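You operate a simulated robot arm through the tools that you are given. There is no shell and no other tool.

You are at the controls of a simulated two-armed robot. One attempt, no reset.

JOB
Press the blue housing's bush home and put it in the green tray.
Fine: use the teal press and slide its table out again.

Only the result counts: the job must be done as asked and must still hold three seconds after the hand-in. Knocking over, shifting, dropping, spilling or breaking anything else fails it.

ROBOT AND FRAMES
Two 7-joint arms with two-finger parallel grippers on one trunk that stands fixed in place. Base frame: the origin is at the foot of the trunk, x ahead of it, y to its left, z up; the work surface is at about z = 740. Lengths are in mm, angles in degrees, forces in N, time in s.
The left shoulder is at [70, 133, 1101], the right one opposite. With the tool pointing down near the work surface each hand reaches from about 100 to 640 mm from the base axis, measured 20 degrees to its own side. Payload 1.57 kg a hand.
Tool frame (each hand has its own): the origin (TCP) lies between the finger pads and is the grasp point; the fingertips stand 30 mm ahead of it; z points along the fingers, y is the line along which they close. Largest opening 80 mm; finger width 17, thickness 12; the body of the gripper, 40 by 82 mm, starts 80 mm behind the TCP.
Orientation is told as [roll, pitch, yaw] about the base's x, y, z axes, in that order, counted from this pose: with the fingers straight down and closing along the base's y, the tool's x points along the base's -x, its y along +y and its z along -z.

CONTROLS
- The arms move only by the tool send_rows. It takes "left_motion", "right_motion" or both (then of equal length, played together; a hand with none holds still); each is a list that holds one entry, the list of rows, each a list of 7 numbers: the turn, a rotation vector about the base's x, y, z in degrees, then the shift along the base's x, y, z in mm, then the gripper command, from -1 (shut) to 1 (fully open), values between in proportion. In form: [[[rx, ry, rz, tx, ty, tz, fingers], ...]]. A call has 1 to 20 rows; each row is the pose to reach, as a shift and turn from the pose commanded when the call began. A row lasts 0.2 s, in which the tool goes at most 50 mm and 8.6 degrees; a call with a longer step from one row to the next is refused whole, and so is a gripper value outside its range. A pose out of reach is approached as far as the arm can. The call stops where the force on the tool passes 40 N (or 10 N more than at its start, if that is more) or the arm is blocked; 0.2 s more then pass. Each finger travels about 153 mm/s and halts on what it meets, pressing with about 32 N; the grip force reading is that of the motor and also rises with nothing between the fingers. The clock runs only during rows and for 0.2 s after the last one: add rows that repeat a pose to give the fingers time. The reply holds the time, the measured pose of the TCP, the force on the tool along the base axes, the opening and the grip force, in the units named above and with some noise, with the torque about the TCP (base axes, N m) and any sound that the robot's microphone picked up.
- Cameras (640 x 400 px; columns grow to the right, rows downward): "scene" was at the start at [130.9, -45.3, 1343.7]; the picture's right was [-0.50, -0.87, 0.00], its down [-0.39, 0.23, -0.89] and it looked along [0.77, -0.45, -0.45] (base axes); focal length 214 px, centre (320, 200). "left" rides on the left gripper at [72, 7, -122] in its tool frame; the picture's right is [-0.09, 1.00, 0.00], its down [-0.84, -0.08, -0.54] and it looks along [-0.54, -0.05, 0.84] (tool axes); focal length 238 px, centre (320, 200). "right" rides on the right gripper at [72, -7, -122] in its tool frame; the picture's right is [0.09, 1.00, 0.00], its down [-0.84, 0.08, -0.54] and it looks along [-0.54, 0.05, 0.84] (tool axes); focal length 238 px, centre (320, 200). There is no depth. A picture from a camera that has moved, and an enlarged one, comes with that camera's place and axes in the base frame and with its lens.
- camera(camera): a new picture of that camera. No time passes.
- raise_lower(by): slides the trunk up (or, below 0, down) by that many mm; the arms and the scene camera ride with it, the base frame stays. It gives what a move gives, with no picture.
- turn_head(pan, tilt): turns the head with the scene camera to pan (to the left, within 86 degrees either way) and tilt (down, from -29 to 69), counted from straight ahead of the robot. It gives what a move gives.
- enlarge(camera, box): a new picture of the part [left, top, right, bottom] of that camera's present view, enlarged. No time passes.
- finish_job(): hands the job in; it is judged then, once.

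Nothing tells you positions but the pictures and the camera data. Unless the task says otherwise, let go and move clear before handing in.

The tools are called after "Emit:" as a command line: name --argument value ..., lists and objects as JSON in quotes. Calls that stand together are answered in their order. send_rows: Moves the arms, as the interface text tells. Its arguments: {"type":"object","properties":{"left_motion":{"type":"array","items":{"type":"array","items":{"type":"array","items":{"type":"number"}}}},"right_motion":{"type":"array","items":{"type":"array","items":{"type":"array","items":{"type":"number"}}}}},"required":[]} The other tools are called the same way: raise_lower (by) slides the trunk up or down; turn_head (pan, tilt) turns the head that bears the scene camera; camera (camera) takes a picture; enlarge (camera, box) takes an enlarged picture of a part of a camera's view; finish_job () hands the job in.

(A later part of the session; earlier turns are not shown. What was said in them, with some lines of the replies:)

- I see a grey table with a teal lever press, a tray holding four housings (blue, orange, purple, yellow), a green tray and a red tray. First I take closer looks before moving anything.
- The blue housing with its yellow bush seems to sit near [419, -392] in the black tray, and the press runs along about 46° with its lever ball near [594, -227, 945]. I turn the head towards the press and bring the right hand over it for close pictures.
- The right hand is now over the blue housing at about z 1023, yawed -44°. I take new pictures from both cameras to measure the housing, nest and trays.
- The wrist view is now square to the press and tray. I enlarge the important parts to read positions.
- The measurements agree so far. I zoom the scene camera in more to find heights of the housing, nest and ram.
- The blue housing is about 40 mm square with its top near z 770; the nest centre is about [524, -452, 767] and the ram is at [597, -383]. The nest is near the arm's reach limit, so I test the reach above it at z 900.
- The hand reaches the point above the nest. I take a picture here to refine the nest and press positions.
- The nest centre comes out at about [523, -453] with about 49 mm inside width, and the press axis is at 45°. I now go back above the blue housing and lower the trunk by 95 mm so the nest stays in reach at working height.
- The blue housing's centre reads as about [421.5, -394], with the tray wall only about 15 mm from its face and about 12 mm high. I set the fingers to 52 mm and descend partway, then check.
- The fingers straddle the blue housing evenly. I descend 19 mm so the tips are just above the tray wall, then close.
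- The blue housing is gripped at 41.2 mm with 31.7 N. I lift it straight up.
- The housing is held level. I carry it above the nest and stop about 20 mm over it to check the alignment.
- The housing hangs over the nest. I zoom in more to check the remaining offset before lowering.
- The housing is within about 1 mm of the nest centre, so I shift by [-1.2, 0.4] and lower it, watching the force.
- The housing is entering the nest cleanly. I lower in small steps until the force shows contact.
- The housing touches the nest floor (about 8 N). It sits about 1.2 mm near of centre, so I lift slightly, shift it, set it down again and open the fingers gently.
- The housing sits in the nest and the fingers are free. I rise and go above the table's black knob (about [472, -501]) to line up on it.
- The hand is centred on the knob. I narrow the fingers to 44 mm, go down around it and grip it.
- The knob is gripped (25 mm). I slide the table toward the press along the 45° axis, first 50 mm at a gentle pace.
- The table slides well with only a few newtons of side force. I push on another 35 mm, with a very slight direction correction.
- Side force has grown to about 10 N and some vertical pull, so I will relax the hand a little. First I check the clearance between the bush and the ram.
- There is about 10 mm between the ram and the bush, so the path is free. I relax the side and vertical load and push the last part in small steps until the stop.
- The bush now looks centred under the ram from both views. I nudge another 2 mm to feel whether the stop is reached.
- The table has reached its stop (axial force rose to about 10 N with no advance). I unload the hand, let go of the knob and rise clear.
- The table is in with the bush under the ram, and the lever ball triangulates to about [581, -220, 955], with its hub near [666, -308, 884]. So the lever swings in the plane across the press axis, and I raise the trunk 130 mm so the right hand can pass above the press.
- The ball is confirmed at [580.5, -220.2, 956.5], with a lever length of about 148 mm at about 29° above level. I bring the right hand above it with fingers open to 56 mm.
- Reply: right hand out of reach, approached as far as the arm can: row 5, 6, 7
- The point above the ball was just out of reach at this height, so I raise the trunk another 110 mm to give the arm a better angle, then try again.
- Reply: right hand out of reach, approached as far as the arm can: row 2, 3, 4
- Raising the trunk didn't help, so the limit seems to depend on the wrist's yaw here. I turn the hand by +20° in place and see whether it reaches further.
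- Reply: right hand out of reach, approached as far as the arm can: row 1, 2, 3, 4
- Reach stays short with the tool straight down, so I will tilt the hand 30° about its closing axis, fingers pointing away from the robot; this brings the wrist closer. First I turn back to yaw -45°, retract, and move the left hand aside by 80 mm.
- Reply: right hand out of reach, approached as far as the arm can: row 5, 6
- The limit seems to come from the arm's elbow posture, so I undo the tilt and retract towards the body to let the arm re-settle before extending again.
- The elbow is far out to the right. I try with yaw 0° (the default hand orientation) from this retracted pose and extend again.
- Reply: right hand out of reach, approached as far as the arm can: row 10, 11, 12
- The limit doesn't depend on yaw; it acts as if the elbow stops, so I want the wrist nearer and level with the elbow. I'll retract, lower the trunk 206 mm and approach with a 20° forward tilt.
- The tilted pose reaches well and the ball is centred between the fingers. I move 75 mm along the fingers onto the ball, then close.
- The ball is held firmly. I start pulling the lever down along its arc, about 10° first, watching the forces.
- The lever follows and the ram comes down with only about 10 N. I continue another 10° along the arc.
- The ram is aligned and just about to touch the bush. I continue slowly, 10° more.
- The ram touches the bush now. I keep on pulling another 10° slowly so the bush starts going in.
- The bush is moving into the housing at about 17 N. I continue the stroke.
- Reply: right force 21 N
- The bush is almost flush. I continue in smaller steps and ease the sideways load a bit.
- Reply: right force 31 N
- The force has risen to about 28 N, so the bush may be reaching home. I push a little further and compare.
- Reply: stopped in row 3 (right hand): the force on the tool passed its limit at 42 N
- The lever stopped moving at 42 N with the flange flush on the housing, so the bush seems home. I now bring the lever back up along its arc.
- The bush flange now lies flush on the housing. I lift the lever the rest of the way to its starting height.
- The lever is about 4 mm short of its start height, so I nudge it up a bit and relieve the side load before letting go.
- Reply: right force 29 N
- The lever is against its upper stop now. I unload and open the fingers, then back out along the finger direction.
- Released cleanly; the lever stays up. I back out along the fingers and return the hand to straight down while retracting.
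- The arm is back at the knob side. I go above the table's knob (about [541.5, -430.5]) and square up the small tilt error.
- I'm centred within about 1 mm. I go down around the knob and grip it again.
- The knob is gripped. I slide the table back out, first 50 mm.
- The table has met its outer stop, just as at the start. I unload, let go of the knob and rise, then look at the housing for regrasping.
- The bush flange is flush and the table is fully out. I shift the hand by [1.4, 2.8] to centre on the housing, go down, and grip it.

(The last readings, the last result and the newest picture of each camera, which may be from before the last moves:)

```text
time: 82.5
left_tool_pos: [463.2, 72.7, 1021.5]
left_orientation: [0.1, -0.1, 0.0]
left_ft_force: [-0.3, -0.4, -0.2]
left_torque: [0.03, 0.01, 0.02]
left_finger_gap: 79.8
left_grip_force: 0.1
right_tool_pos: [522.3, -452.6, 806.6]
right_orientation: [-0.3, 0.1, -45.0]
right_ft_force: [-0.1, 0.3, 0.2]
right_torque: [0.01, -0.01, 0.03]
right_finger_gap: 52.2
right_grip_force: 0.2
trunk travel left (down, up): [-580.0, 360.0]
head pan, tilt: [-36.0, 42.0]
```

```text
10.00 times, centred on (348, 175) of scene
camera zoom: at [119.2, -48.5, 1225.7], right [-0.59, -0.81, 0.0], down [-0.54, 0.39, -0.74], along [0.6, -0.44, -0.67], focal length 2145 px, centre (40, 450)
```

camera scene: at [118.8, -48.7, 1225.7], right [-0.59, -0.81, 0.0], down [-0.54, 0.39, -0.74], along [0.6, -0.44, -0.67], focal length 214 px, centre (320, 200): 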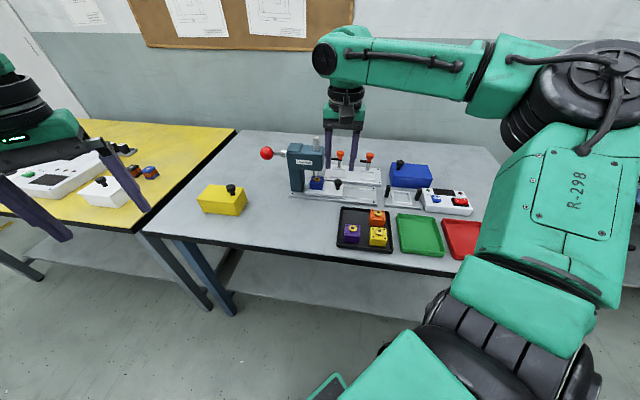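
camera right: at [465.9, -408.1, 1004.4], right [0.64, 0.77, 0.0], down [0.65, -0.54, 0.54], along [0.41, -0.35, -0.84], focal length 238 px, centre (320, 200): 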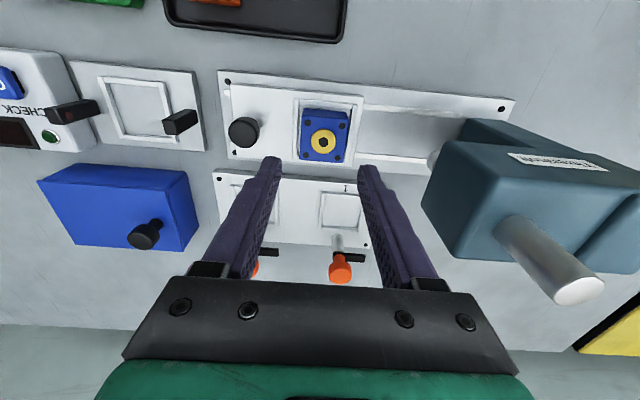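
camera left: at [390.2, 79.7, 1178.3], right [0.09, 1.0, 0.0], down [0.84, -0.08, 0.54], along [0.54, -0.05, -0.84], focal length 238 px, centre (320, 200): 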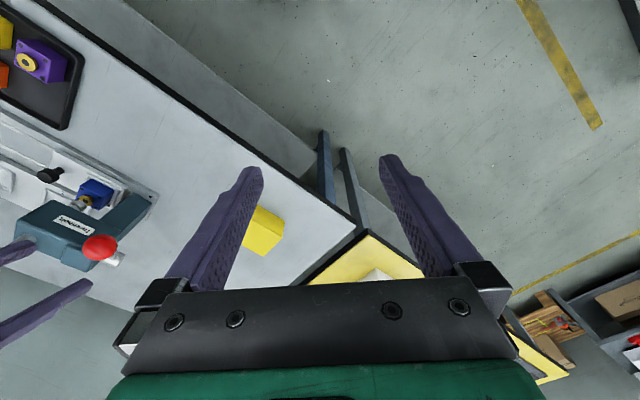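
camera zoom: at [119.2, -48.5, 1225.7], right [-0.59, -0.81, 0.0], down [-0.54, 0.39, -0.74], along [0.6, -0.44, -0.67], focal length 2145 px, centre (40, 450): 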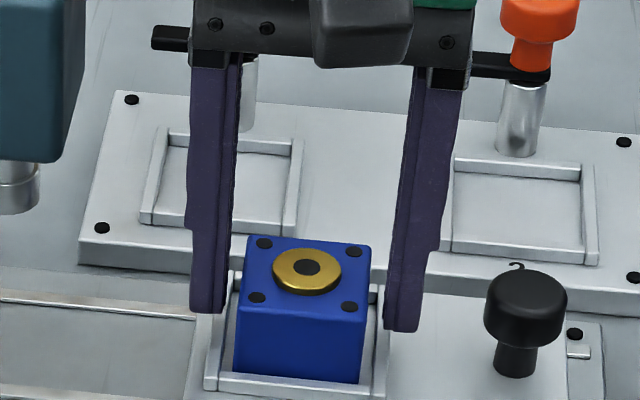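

The fingers straddle the housing evenly. I close and lift it straight out of the nest.

Emit:
send_rows --right_motion '[[[0, 0, 0, 0, 0, 0, 0.0], [0, 0, 0, 0, 0, 0, -0.3], [0, 0, 0, 0, 0, 0, -0.4], [0, 0, 0, 0, 0, 0, -0.4], [0, 0, 0, 0, 0, 3, -0.4], [0, 0, 0, 0, 0, 10, -0.4], [0, 0, 0, 0, 0, 25, -0.4], [0, 0, 0, 0, 0, 45, -0.4], [0, 0, 0, 0, 0, 65, -0.4], [0, 0, 0, 0, 0, 65, -0.4]]]'

Emit:
camera --camera "right"

Emit:
enlarge --camera "scene" --box '[290, 120, 450, 240]'

```text
time: 84.7
left_tool_pos: [463.0, 72.7, 1021.9]
left_orientation: [0.1, 0.0, 0.1]
left_ft_force: [1.4, 0.1, 0.1]
left_torque: [0.02, 0.02, -0.04]
left_finger_gap: 80.1
left_grip_force: 0.2
right_tool_pos: [521.8, -452.0, 871.0]
right_orientation: [-0.3, 0.2, -45.0]
right_ft_force: [0.0, -0.1, -1.5]
right_torque: [0.01, -0.06, -0.02]
right_finger_gap: 41.5
right_grip_force: 31.8
trunk travel left (down, up): [-580.0, 360.0]
head pan, tilt: [-36.0, 42.0]
```

```text
taken
camera right: at [467.0, -406.1, 993.6], right [0.64, 0.77, 0.0], down [0.65, -0.54, 0.54], along [0.41, -0.35, -0.84], focal length 238 px, centre (320, 200)
```

right: 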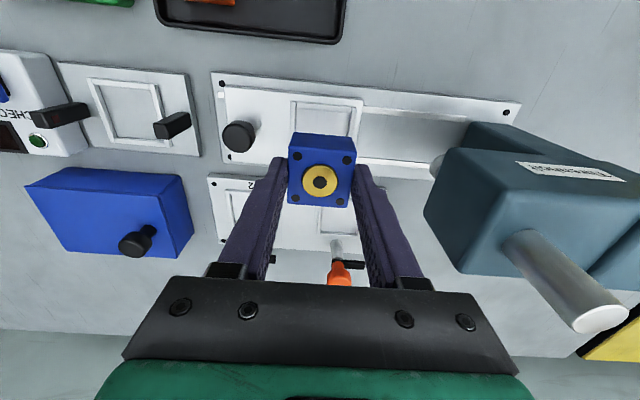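

```text
3.33 times, centred on (370, 180) of scene
camera zoom: at [119.7, -49.1, 1225.6], right [-0.59, -0.81, 0.0], down [-0.54, 0.39, -0.74], along [0.6, -0.44, -0.67], focal length 715 px, centre (153, 267)
```

zoom: 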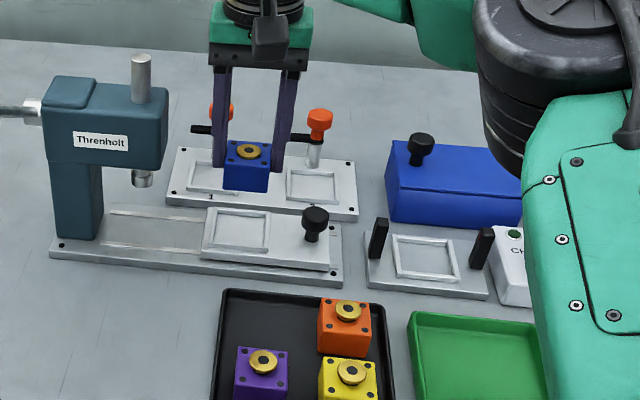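

The pressed housing is lifted out. The green tray's centre is at about [266, -498]; I carry the housing over there at a safe height.

Emit:
send_rows --right_motion '[[[0, 0, 0, -15, -2, 10, -0.4], [0, 0, 0, -50, -9, 20, -0.4], [0, 0, 0, -90, -16, 20, -0.4], [0, 0, 0, -130, -23, 20, -0.4], [0, 0, 0, -170, -30, 20, -0.4], [0, 0, 0, -210, -38, 20, -0.4], [0, 0, 0, -240, -43, 20, -0.4], [0, 0, 0, -256, -46, 20, -0.4], [0, 0, 0, -256, -46, 20, -0.4]]]'

Emit:
camera --camera "right"

Emit:
camera --camera "scene"

```text
time: 86.7
left_tool_pos: [463.4, 73.3, 1022.7]
left_orientation: [0.0, 0.0, 0.0]
left_ft_force: [-0.6, -0.6, -0.8]
left_torque: [0.0, -0.02, 0.03]
left_finger_gap: 79.9
left_grip_force: 0.1
right_tool_pos: [267.6, -499.5, 890.5]
right_orientation: [-0.1, 0.0, -45.0]
right_ft_force: [-0.1, 0.2, -1.4]
right_torque: [0.0, 0.0, 0.03]
right_finger_gap: 41.1
right_grip_force: 31.8
right hand out of reach, approached as far as the arm can: row 8, 9
trunk travel left (down, up): [-580.0, 360.0]
head pan, tilt: [-36.0, 42.0]
```

```text
taken
camera right: at [211.0, -452.5, 1012.1], right [0.64, 0.77, 0.0], down [0.65, -0.54, 0.54], along [0.42, -0.35, -0.84], focal length 238 px, centre (320, 200)
```

right: 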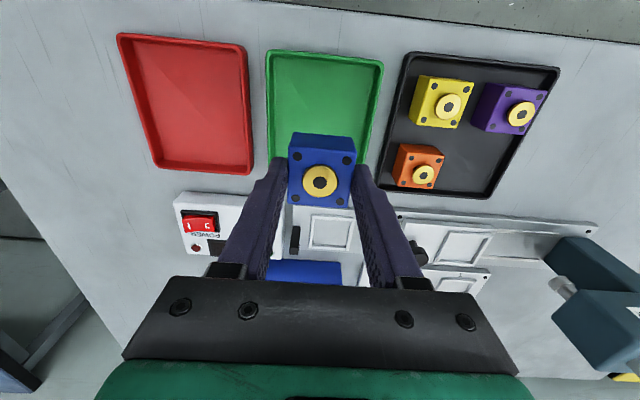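

```text
taken
camera scene: at [119.2, -48.9, 1225.7], right [-0.59, -0.81, 0.0], down [-0.54, 0.39, -0.74], along [0.6, -0.44, -0.67], focal length 214 px, centre (320, 200)
```

scene: 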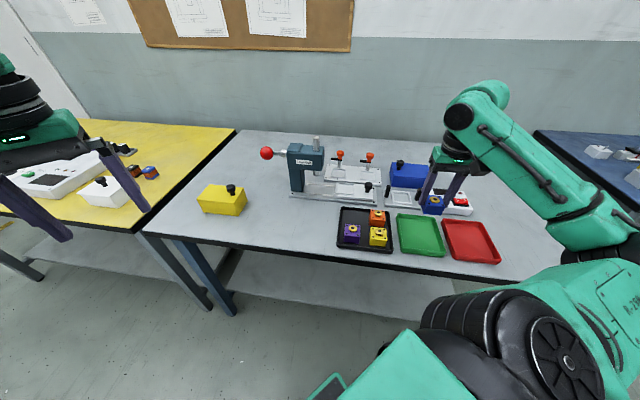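

I'm centred over the green tray (tray centre about [266, -500]). I descend partway and check.

Emit:
send_rows --right_motion '[[[0, 0, 0, 0, 0, -20, -0.4], [0, 0, 0, 0, 0, -40, -0.4], [0, 0, 0, 0, 0, -60, -0.4], [0, 0, 0, 0, 0, -75, -0.4], [0, 0, 0, 0, 0, -75, -0.4]]]'

Emit:
camera --camera "right"

Emit:
enlarge --camera "scene" --box '[370, 170, 530, 280]'

```text
time: 87.9
left_tool_pos: [462.5, 73.5, 1020.9]
left_orientation: [0.0, 0.1, -0.1]
left_ft_force: [-0.1, 0.5, 0.0]
left_torque: [0.01, -0.03, -0.03]
left_finger_gap: 80.0
left_grip_force: 0.1
right_tool_pos: [266.2, -497.4, 812.8]
right_orientation: [-0.2, 0.2, -44.9]
right_ft_force: [-0.7, -0.1, -1.1]
right_torque: [0.0, 0.03, 0.02]
right_finger_gap: 41.3
right_grip_force: 32.1
trunk travel left (down, up): [-580.0, 360.0]
head pan, tilt: [-36.0, 42.0]
```

```text
taken
camera right: at [211.5, -451.2, 936.3], right [0.64, 0.77, 0.0], down [0.65, -0.54, 0.54], along [0.41, -0.35, -0.84], focal length 238 px, centre (320, 200)
```

right: 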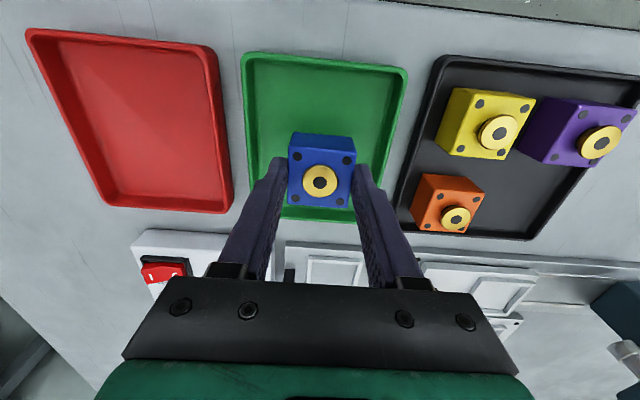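

```text
3.64 times, centred on (450, 225) of scene
camera zoom: at [119.3, -48.8, 1225.7], right [-0.59, -0.81, 0.0], down [-0.54, 0.39, -0.74], along [0.6, -0.44, -0.67], focal length 780 px, centre (-153, 109)
```

zoom: 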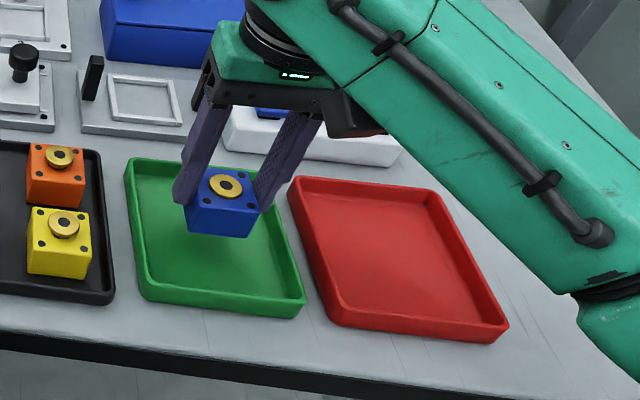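

The housing is centred over the green tray with its shadow on the floor of it. I lower further until it touches.

Emit:
send_rows --right_motion '[[[0, 0, 0, 0, 0, -8, -0.4], [0, 0, 0, 0, 0, -16, -0.4], [0, 0, 0, 0, 0, -21, -0.4], [0, 0, 0, 0, 0, -24, -0.4], [0, 0, 0, 0, 0, -24, -0.4]]]'

Emit:
enlarge --camera "scene" --box '[390, 200, 470, 260]'

```text
time: 89.1
left_tool_pos: [462.6, 74.3, 1021.8]
left_orientation: [-0.1, 0.0, 0.0]
left_ft_force: [0.7, 0.6, 0.5]
left_torque: [0.02, -0.04, -0.01]
left_finger_gap: 80.2
left_grip_force: 0.0
right_tool_pos: [268.0, -497.3, 789.1]
right_orientation: [-0.2, 0.2, -44.9]
right_ft_force: [-0.7, -0.7, -1.9]
right_torque: [0.03, -0.04, 0.0]
right_finger_gap: 41.0
right_grip_force: 31.8
trunk travel left (down, up): [-580.0, 360.0]
head pan, tilt: [-36.0, 42.0]
```

```text
6.67 times, centred on (430, 230) of scene
camera zoom: at [119.3, -48.9, 1225.7], right [-0.59, -0.81, 0.0], down [-0.54, 0.39, -0.74], along [0.6, -0.44, -0.67], focal length 1430 px, centre (-413, 0)
```

zoom: 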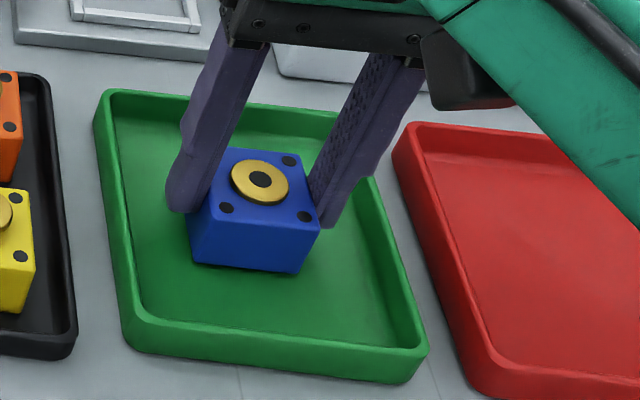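

Emit:
send_rows --right_motion '[[[0, 0, 0, 0, 0, -1.5, -0.4], [0, 0, 0, 0, 0, -3, -0.4], [0, 0, 0, 0, 0, -4, -0.4], [0, 0, 0, 0, 0, -4, -0.4]]]'

```text
time: 90.1
left_tool_pos: [462.9, 75.1, 1021.9]
left_orientation: [-0.1, 0.0, 0.0]
left_ft_force: [-0.5, -0.6, -0.1]
left_torque: [-0.03, -0.01, 0.01]
left_finger_gap: 80.0
left_grip_force: 0.0
right_tool_pos: [266.5, -496.2, 786.1]
right_orientation: [-0.3, -0.1, -44.9]
right_ft_force: [3.0, -3.2, 11.4]
right_torque: [0.09, -0.18, -0.05]
right_finger_gap: 41.4
right_grip_force: 32.1
trunk travel left (down, up): [-580.0, 360.0]
head pan, tilt: [-36.0, 42.0]
```

The housing touches the tray floor (about 11 N). I ease up 1 mm, open the fingers and lift away.

Emit:
send_rows --right_motion '[[[0, 0, 0, 0, 0, 1, -0.4], [0, 0, 0, 0, 0, 1, 0.1], [0, 0, 0, 0, 0, 1, 0.2], [0, 0, 0, 0, 0, 1, 0.3], [0, 0, 0, 0, 0, 1, 0.3]]]'

Emit:
enlarge --camera "scene" --box '[390, 200, 470, 260]'

Emit:
enlarge --camera "right" --box '[200, 60, 440, 240]'

```text
time: 91.3
left_tool_pos: [462.9, 72.6, 1019.9]
left_orientation: [0.0, 0.0, 0.0]
left_ft_force: [0.3, 0.3, 0.2]
left_torque: [-0.01, 0.03, 0.02]
left_finger_gap: 79.9
left_grip_force: 0.0
right_tool_pos: [267.0, -496.9, 785.6]
right_orientation: [-0.2, 0.0, -45.0]
right_ft_force: [-0.4, 1.1, 0.1]
right_torque: [0.01, 0.02, -0.02]
right_finger_gap: 51.7
right_grip_force: 0.0
trunk travel left (down, up): [-580.0, 360.0]
head pan, tilt: [-36.0, 42.0]
```

```text
6.67 times, centred on (430, 230) of scene
camera zoom: at [119.1, -48.6, 1225.7], right [-0.59, -0.81, 0.0], down [-0.54, 0.39, -0.74], along [0.6, -0.44, -0.67], focal length 1430 px, centre (-413, 0)
```

zoom: 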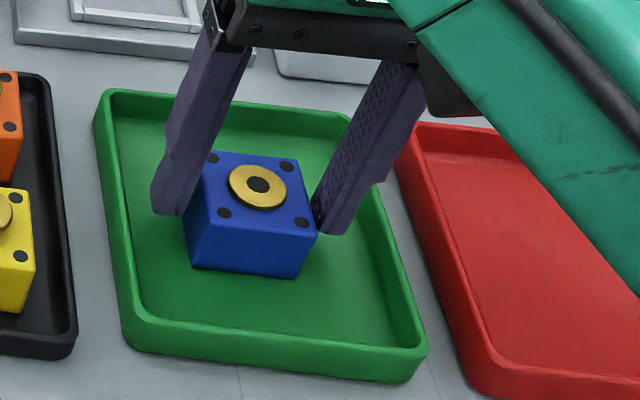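

```text
2.22 times, centred on (320, 150) of right
camera zoom: at [212.0, -451.0, 909.1], right [0.64, 0.77, 0.0], down [0.65, -0.54, 0.54], along [0.41, -0.35, -0.84], focal length 530 px, centre (320, 311)
```

zoom: 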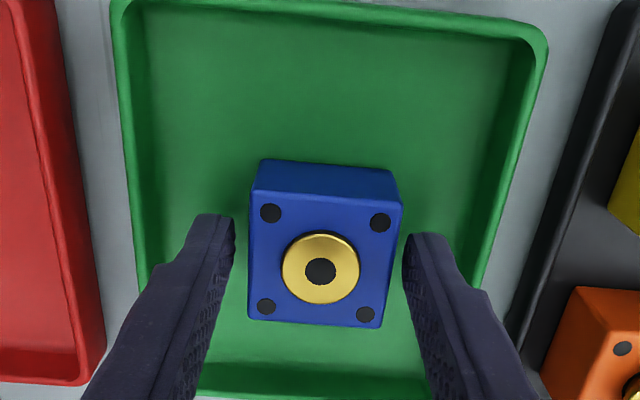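

The housing stands free in the green tray. I lift the hand straight up and away, then check the whole scene.

Emit:
send_rows --right_motion '[[[0, 0, 0, 0, 0, 10, 0.3], [0, 0, 0, 0, 0, 35, 0.3], [0, 0, 0, 0, 0, 75, 0.3], [0, 0, 0, 0, 0, 115, 0.3], [0, 0, 0, 20, 20, 155, 0.3], [0, 0, 0, 40, 50, 190, 0.3], [0, 0, 0, 60, 80, 200, 0.3], [0, 0, 0, 60, 80, 200, 0.3]]]'

Emit:
camera --camera "scene"

Emit:
camera --camera "right"

Emit:
enlarge --camera "scene" --box '[370, 180, 498, 270]'

Emit:
enlarge --camera "scene" --box '[250, 120, 410, 230]'

```text
refused: row 6 steps farther than a row can; nothing moved
```

```text
taken
camera scene: at [119.1, -48.6, 1225.7], right [-0.59, -0.81, 0.0], down [-0.54, 0.39, -0.74], along [0.6, -0.44, -0.67], focal length 214 px, centre (320, 200)
```

scene: 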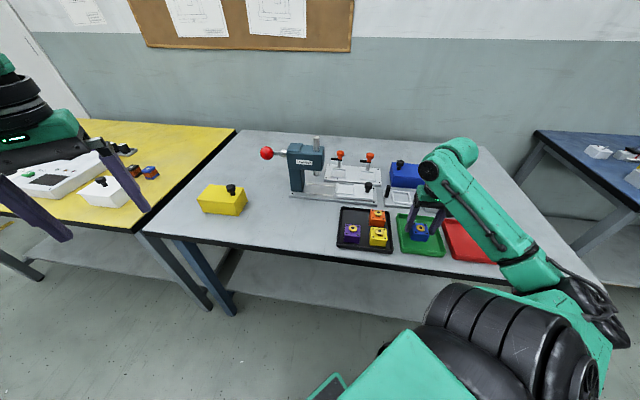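

```text
taken
camera right: at [212.0, -451.0, 909.1], right [0.64, 0.77, 0.0], down [0.65, -0.54, 0.54], along [0.41, -0.35, -0.84], focal length 238 px, centre (320, 200)
```

right: 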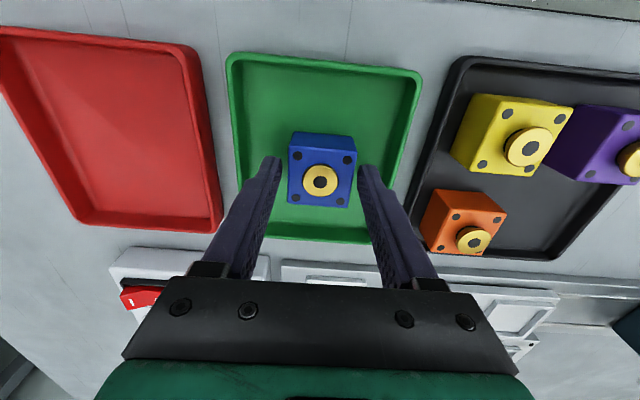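

```text
4.44 times, centred on (434, 225) of scene
camera zoom: at [119.1, -48.6, 1225.7], right [-0.59, -0.81, 0.0], down [-0.54, 0.39, -0.74], along [0.6, -0.44, -0.67], focal length 953 px, centre (-187, 89)
```

zoom: 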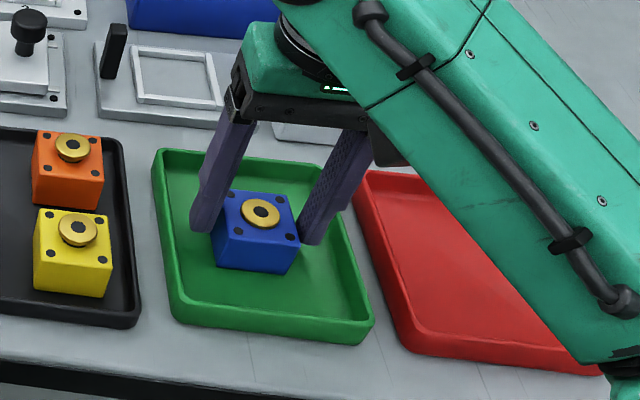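

```text
3.64 times, centred on (330, 175) of scene
camera zoom: at [119.1, -48.6, 1225.7], right [-0.59, -0.81, 0.0], down [-0.54, 0.39, -0.74], along [0.6, -0.44, -0.67], focal length 780 px, centre (284, 291)
```

zoom: 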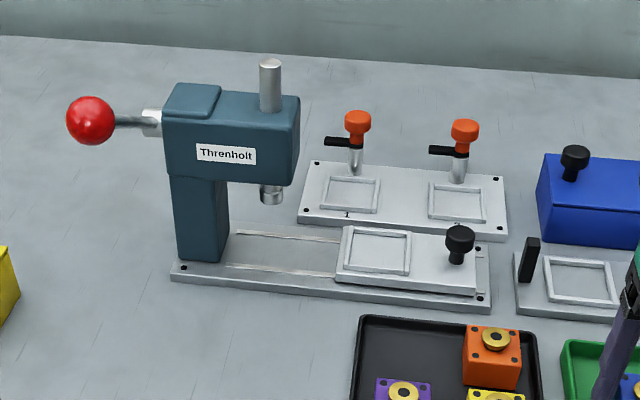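

That call was refused for too long a step, and nothing moved. I lift straight up in smaller steps.

Emit:
send_rows --right_motion '[[[0, 0, 0, 0, 0, 10, 0.3], [0, 0, 0, 0, 0, 35, 0.3], [0, 0, 0, 0, 0, 70, 0.3], [0, 0, 0, 0, 0, 105, 0.3], [0, 0, 0, 10, 10, 135, 0.3], [0, 0, 0, 25, 30, 160, 0.3], [0, 0, 0, 45, 55, 180, 0.3], [0, 0, 0, 45, 55, 180, 0.3]]]'

Emit:
camera --camera "scene"

Emit:
camera --camera "right"

Emit:
enlarge --camera "scene" --box '[370, 180, 498, 270]'

Emit:
enlarge --camera "scene" --box '[250, 120, 410, 230]'

```text
time: 93.1
left_tool_pos: [463.1, 73.5, 1022.2]
left_orientation: [0.1, 0.0, 0.1]
left_ft_force: [-0.3, 1.1, 0.5]
left_torque: [0.0, 0.0, 0.0]
left_finger_gap: 80.0
left_grip_force: 0.1
right_tool_pos: [327.3, -429.2, 918.8]
right_orientation: [-0.1, 0.0, -45.0]
right_ft_force: [0.7, 0.1, 0.1]
right_torque: [0.0, -0.01, 0.02]
right_finger_gap: 52.1
right_grip_force: 0.1
right hand out of reach, approached as far as the arm can: row 4, 5, 6, 7, 8
trunk travel left (down, up): [-580.0, 360.0]
head pan, tilt: [-36.0, 42.0]
```

```text
taken
camera scene: at [119.0, -49.1, 1225.7], right [-0.59, -0.81, 0.0], down [-0.54, 0.39, -0.74], along [0.6, -0.44, -0.67], focal length 214 px, centre (320, 200)
```

scene: 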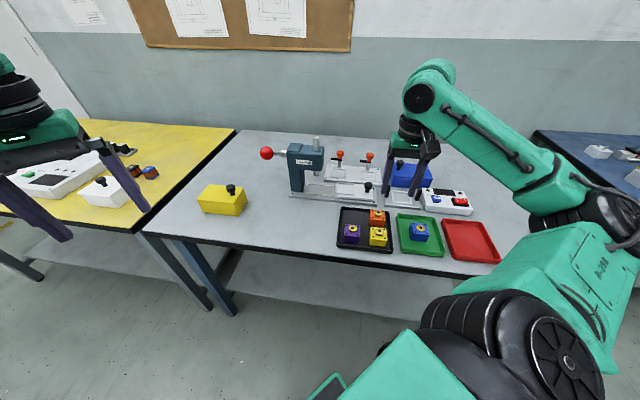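

```text
taken
camera right: at [271.6, -383.1, 1040.7], right [0.64, 0.77, 0.0], down [0.65, -0.54, 0.54], along [0.42, -0.35, -0.84], focal length 238 px, centre (320, 200)
```

right: 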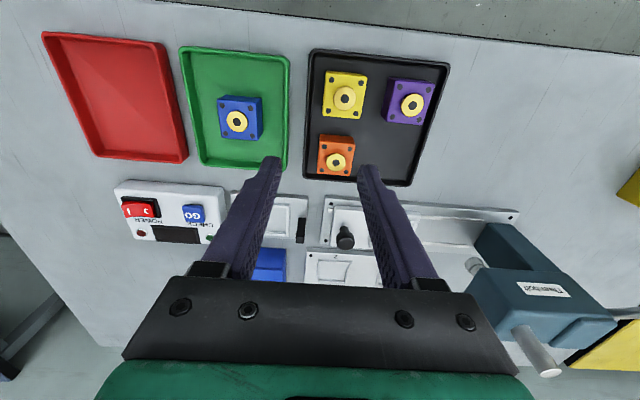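

```text
4.44 times, centred on (434, 225) of scene
camera zoom: at [119.0, -49.1, 1225.7], right [-0.59, -0.81, 0.0], down [-0.54, 0.39, -0.74], along [0.6, -0.44, -0.67], focal length 953 px, centre (-187, 89)
```

zoom: 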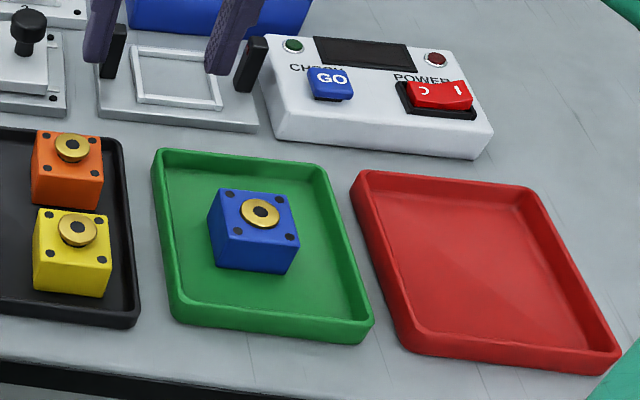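

```text
3.64 times, centred on (330, 175) of scene
camera zoom: at [119.0, -49.1, 1225.7], right [-0.59, -0.81, 0.0], down [-0.54, 0.39, -0.74], along [0.6, -0.44, -0.67], focal length 780 px, centre (284, 291)
```

zoom: 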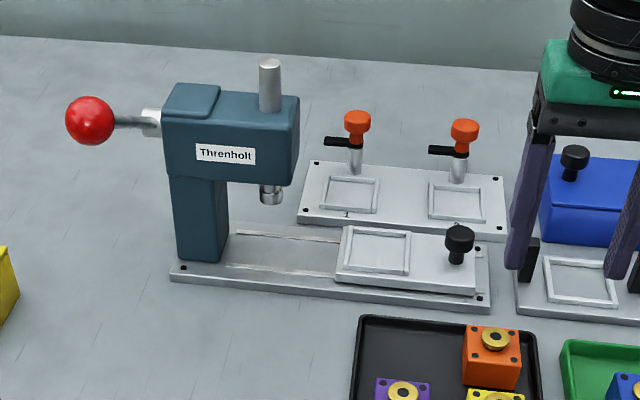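

The blue housing stands in the green tray and the table is out with the lever up. I take one last close look at the bush before handing in.

Emit:
enlarge --camera "scene" --box '[400, 210, 448, 240]'

Emit:
enlarge --camera "scene" --box '[360, 200, 408, 230]'

Emit:
enlarge --camera "right" --box '[180, 50, 380, 190]'

```text
13.33 times, centred on (424, 225) of scene
camera zoom: at [119.0, -49.1, 1225.7], right [-0.59, -0.81, 0.0], down [-0.54, 0.39, -0.74], along [0.6, -0.44, -0.67], focal length 2860 px, centre (-1067, -133)
```

zoom: 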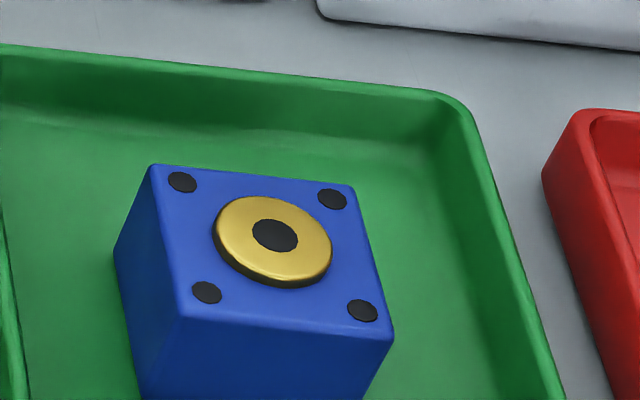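

```text
13.33 times, centred on (384, 215) of scene
camera zoom: at [119.0, -49.1, 1225.7], right [-0.59, -0.81, 0.0], down [-0.54, 0.39, -0.74], along [0.6, -0.44, -0.67], focal length 2860 px, centre (-533, 0)
```

zoom: 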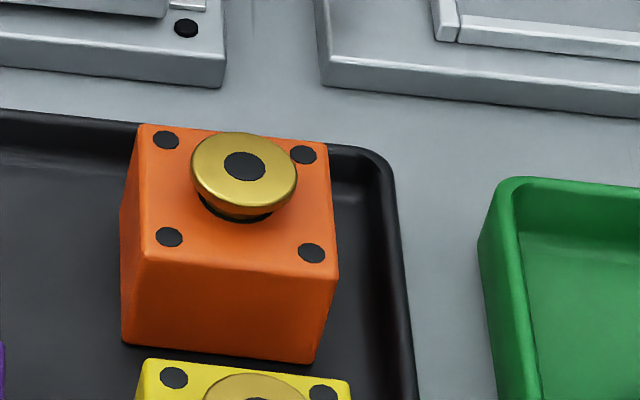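

```text
2.86 times, centred on (280, 120) of right
camera zoom: at [271.6, -383.1, 1040.7], right [0.64, 0.77, 0.0], down [0.65, -0.54, 0.54], along [0.42, -0.35, -0.84], focal length 681 px, centre (434, 429)
```

zoom: 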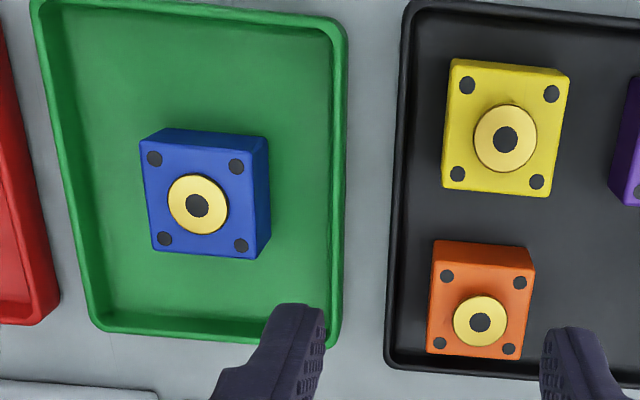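

The flange lies low, but I want to be sure there is no gap under it. I zoom in much more on the blue bush and, for comparison, on an unpressed one.

Emit:
enlarge --camera "scene" --box '[412, 217, 428, 227]'

Emit:
enlarge --camera "scene" --box '[370, 208, 386, 218]'

Emit:
enlarge --camera "left" --box '[0, 0, 60, 60]'

```text
16.00 times, centred on (420, 222) of scene
camera zoom: at [119.0, -49.1, 1225.7], right [-0.59, -0.81, 0.0], down [-0.54, 0.39, -0.74], along [0.6, -0.44, -0.67], focal length 3432 px, centre (-1280, -152)
```

zoom: 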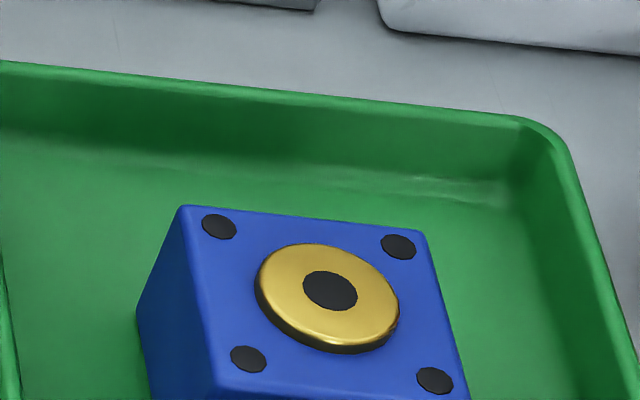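

```text
16.00 times, centred on (378, 213) of scene
camera zoom: at [119.0, -49.1, 1225.7], right [-0.59, -0.81, 0.0], down [-0.54, 0.39, -0.74], along [0.6, -0.44, -0.67], focal length 3432 px, centre (-608, -8)
```

zoom: 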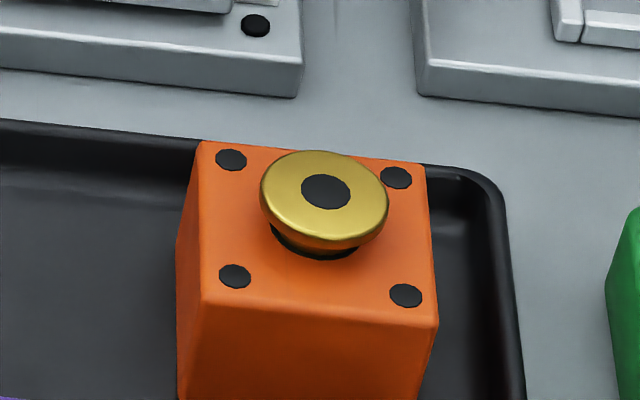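

```text
6.67 times, centred on (30, 30) of left
camera zoom: at [390.5, 79.5, 1144.1], right [0.09, 1.0, 0.0], down [0.84, -0.08, 0.54], along [0.54, -0.05, -0.84], focal length 1589 px, centre (2253, 1333)
```

zoom: 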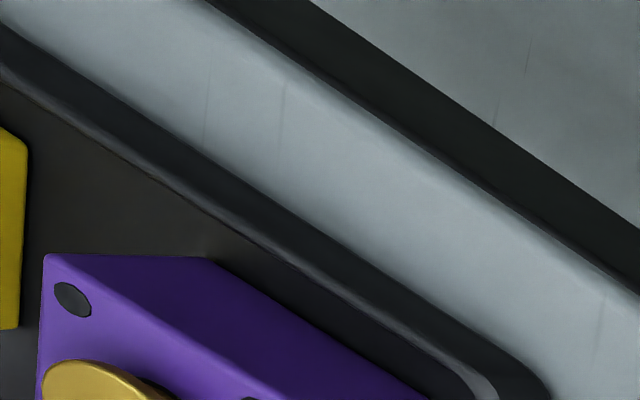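

The blue flange's top is about 3 mm above the housing, which is its own thickness, against 8.6 mm on the unpressed orange one, so the bush is home. The housing is in the green tray, the table is fully out, the lever is up and both hands are clear, so I hand in.

Emit:
finish_job

```text
The job is handed in.
```

The blue housing's bush is pressed home and the housing is standing free in the green tray. I've handed the job in but haven't seen a verdict.

- **Bush:** the lever stopped against a solid seat at 42 N. Afterwards the flange top sat about 3 mm above the housing, roughly the flange's own thickness. An unpressed one sits at about 8.6 mm.
- **Press:** the table is back out against its outer stop, and the lever is up against its upper stop.
- **Everything else:** I saw nothing else shifted or knocked over in the final pictures. Both hands are empty and clear of the parts.

The straight-down grip couldn't reach the lever, so I pulled it with the right hand tilted 20°. To make room I moved the left hand 80 mm to the left, and the trunk is 95 mm lower than at the start.
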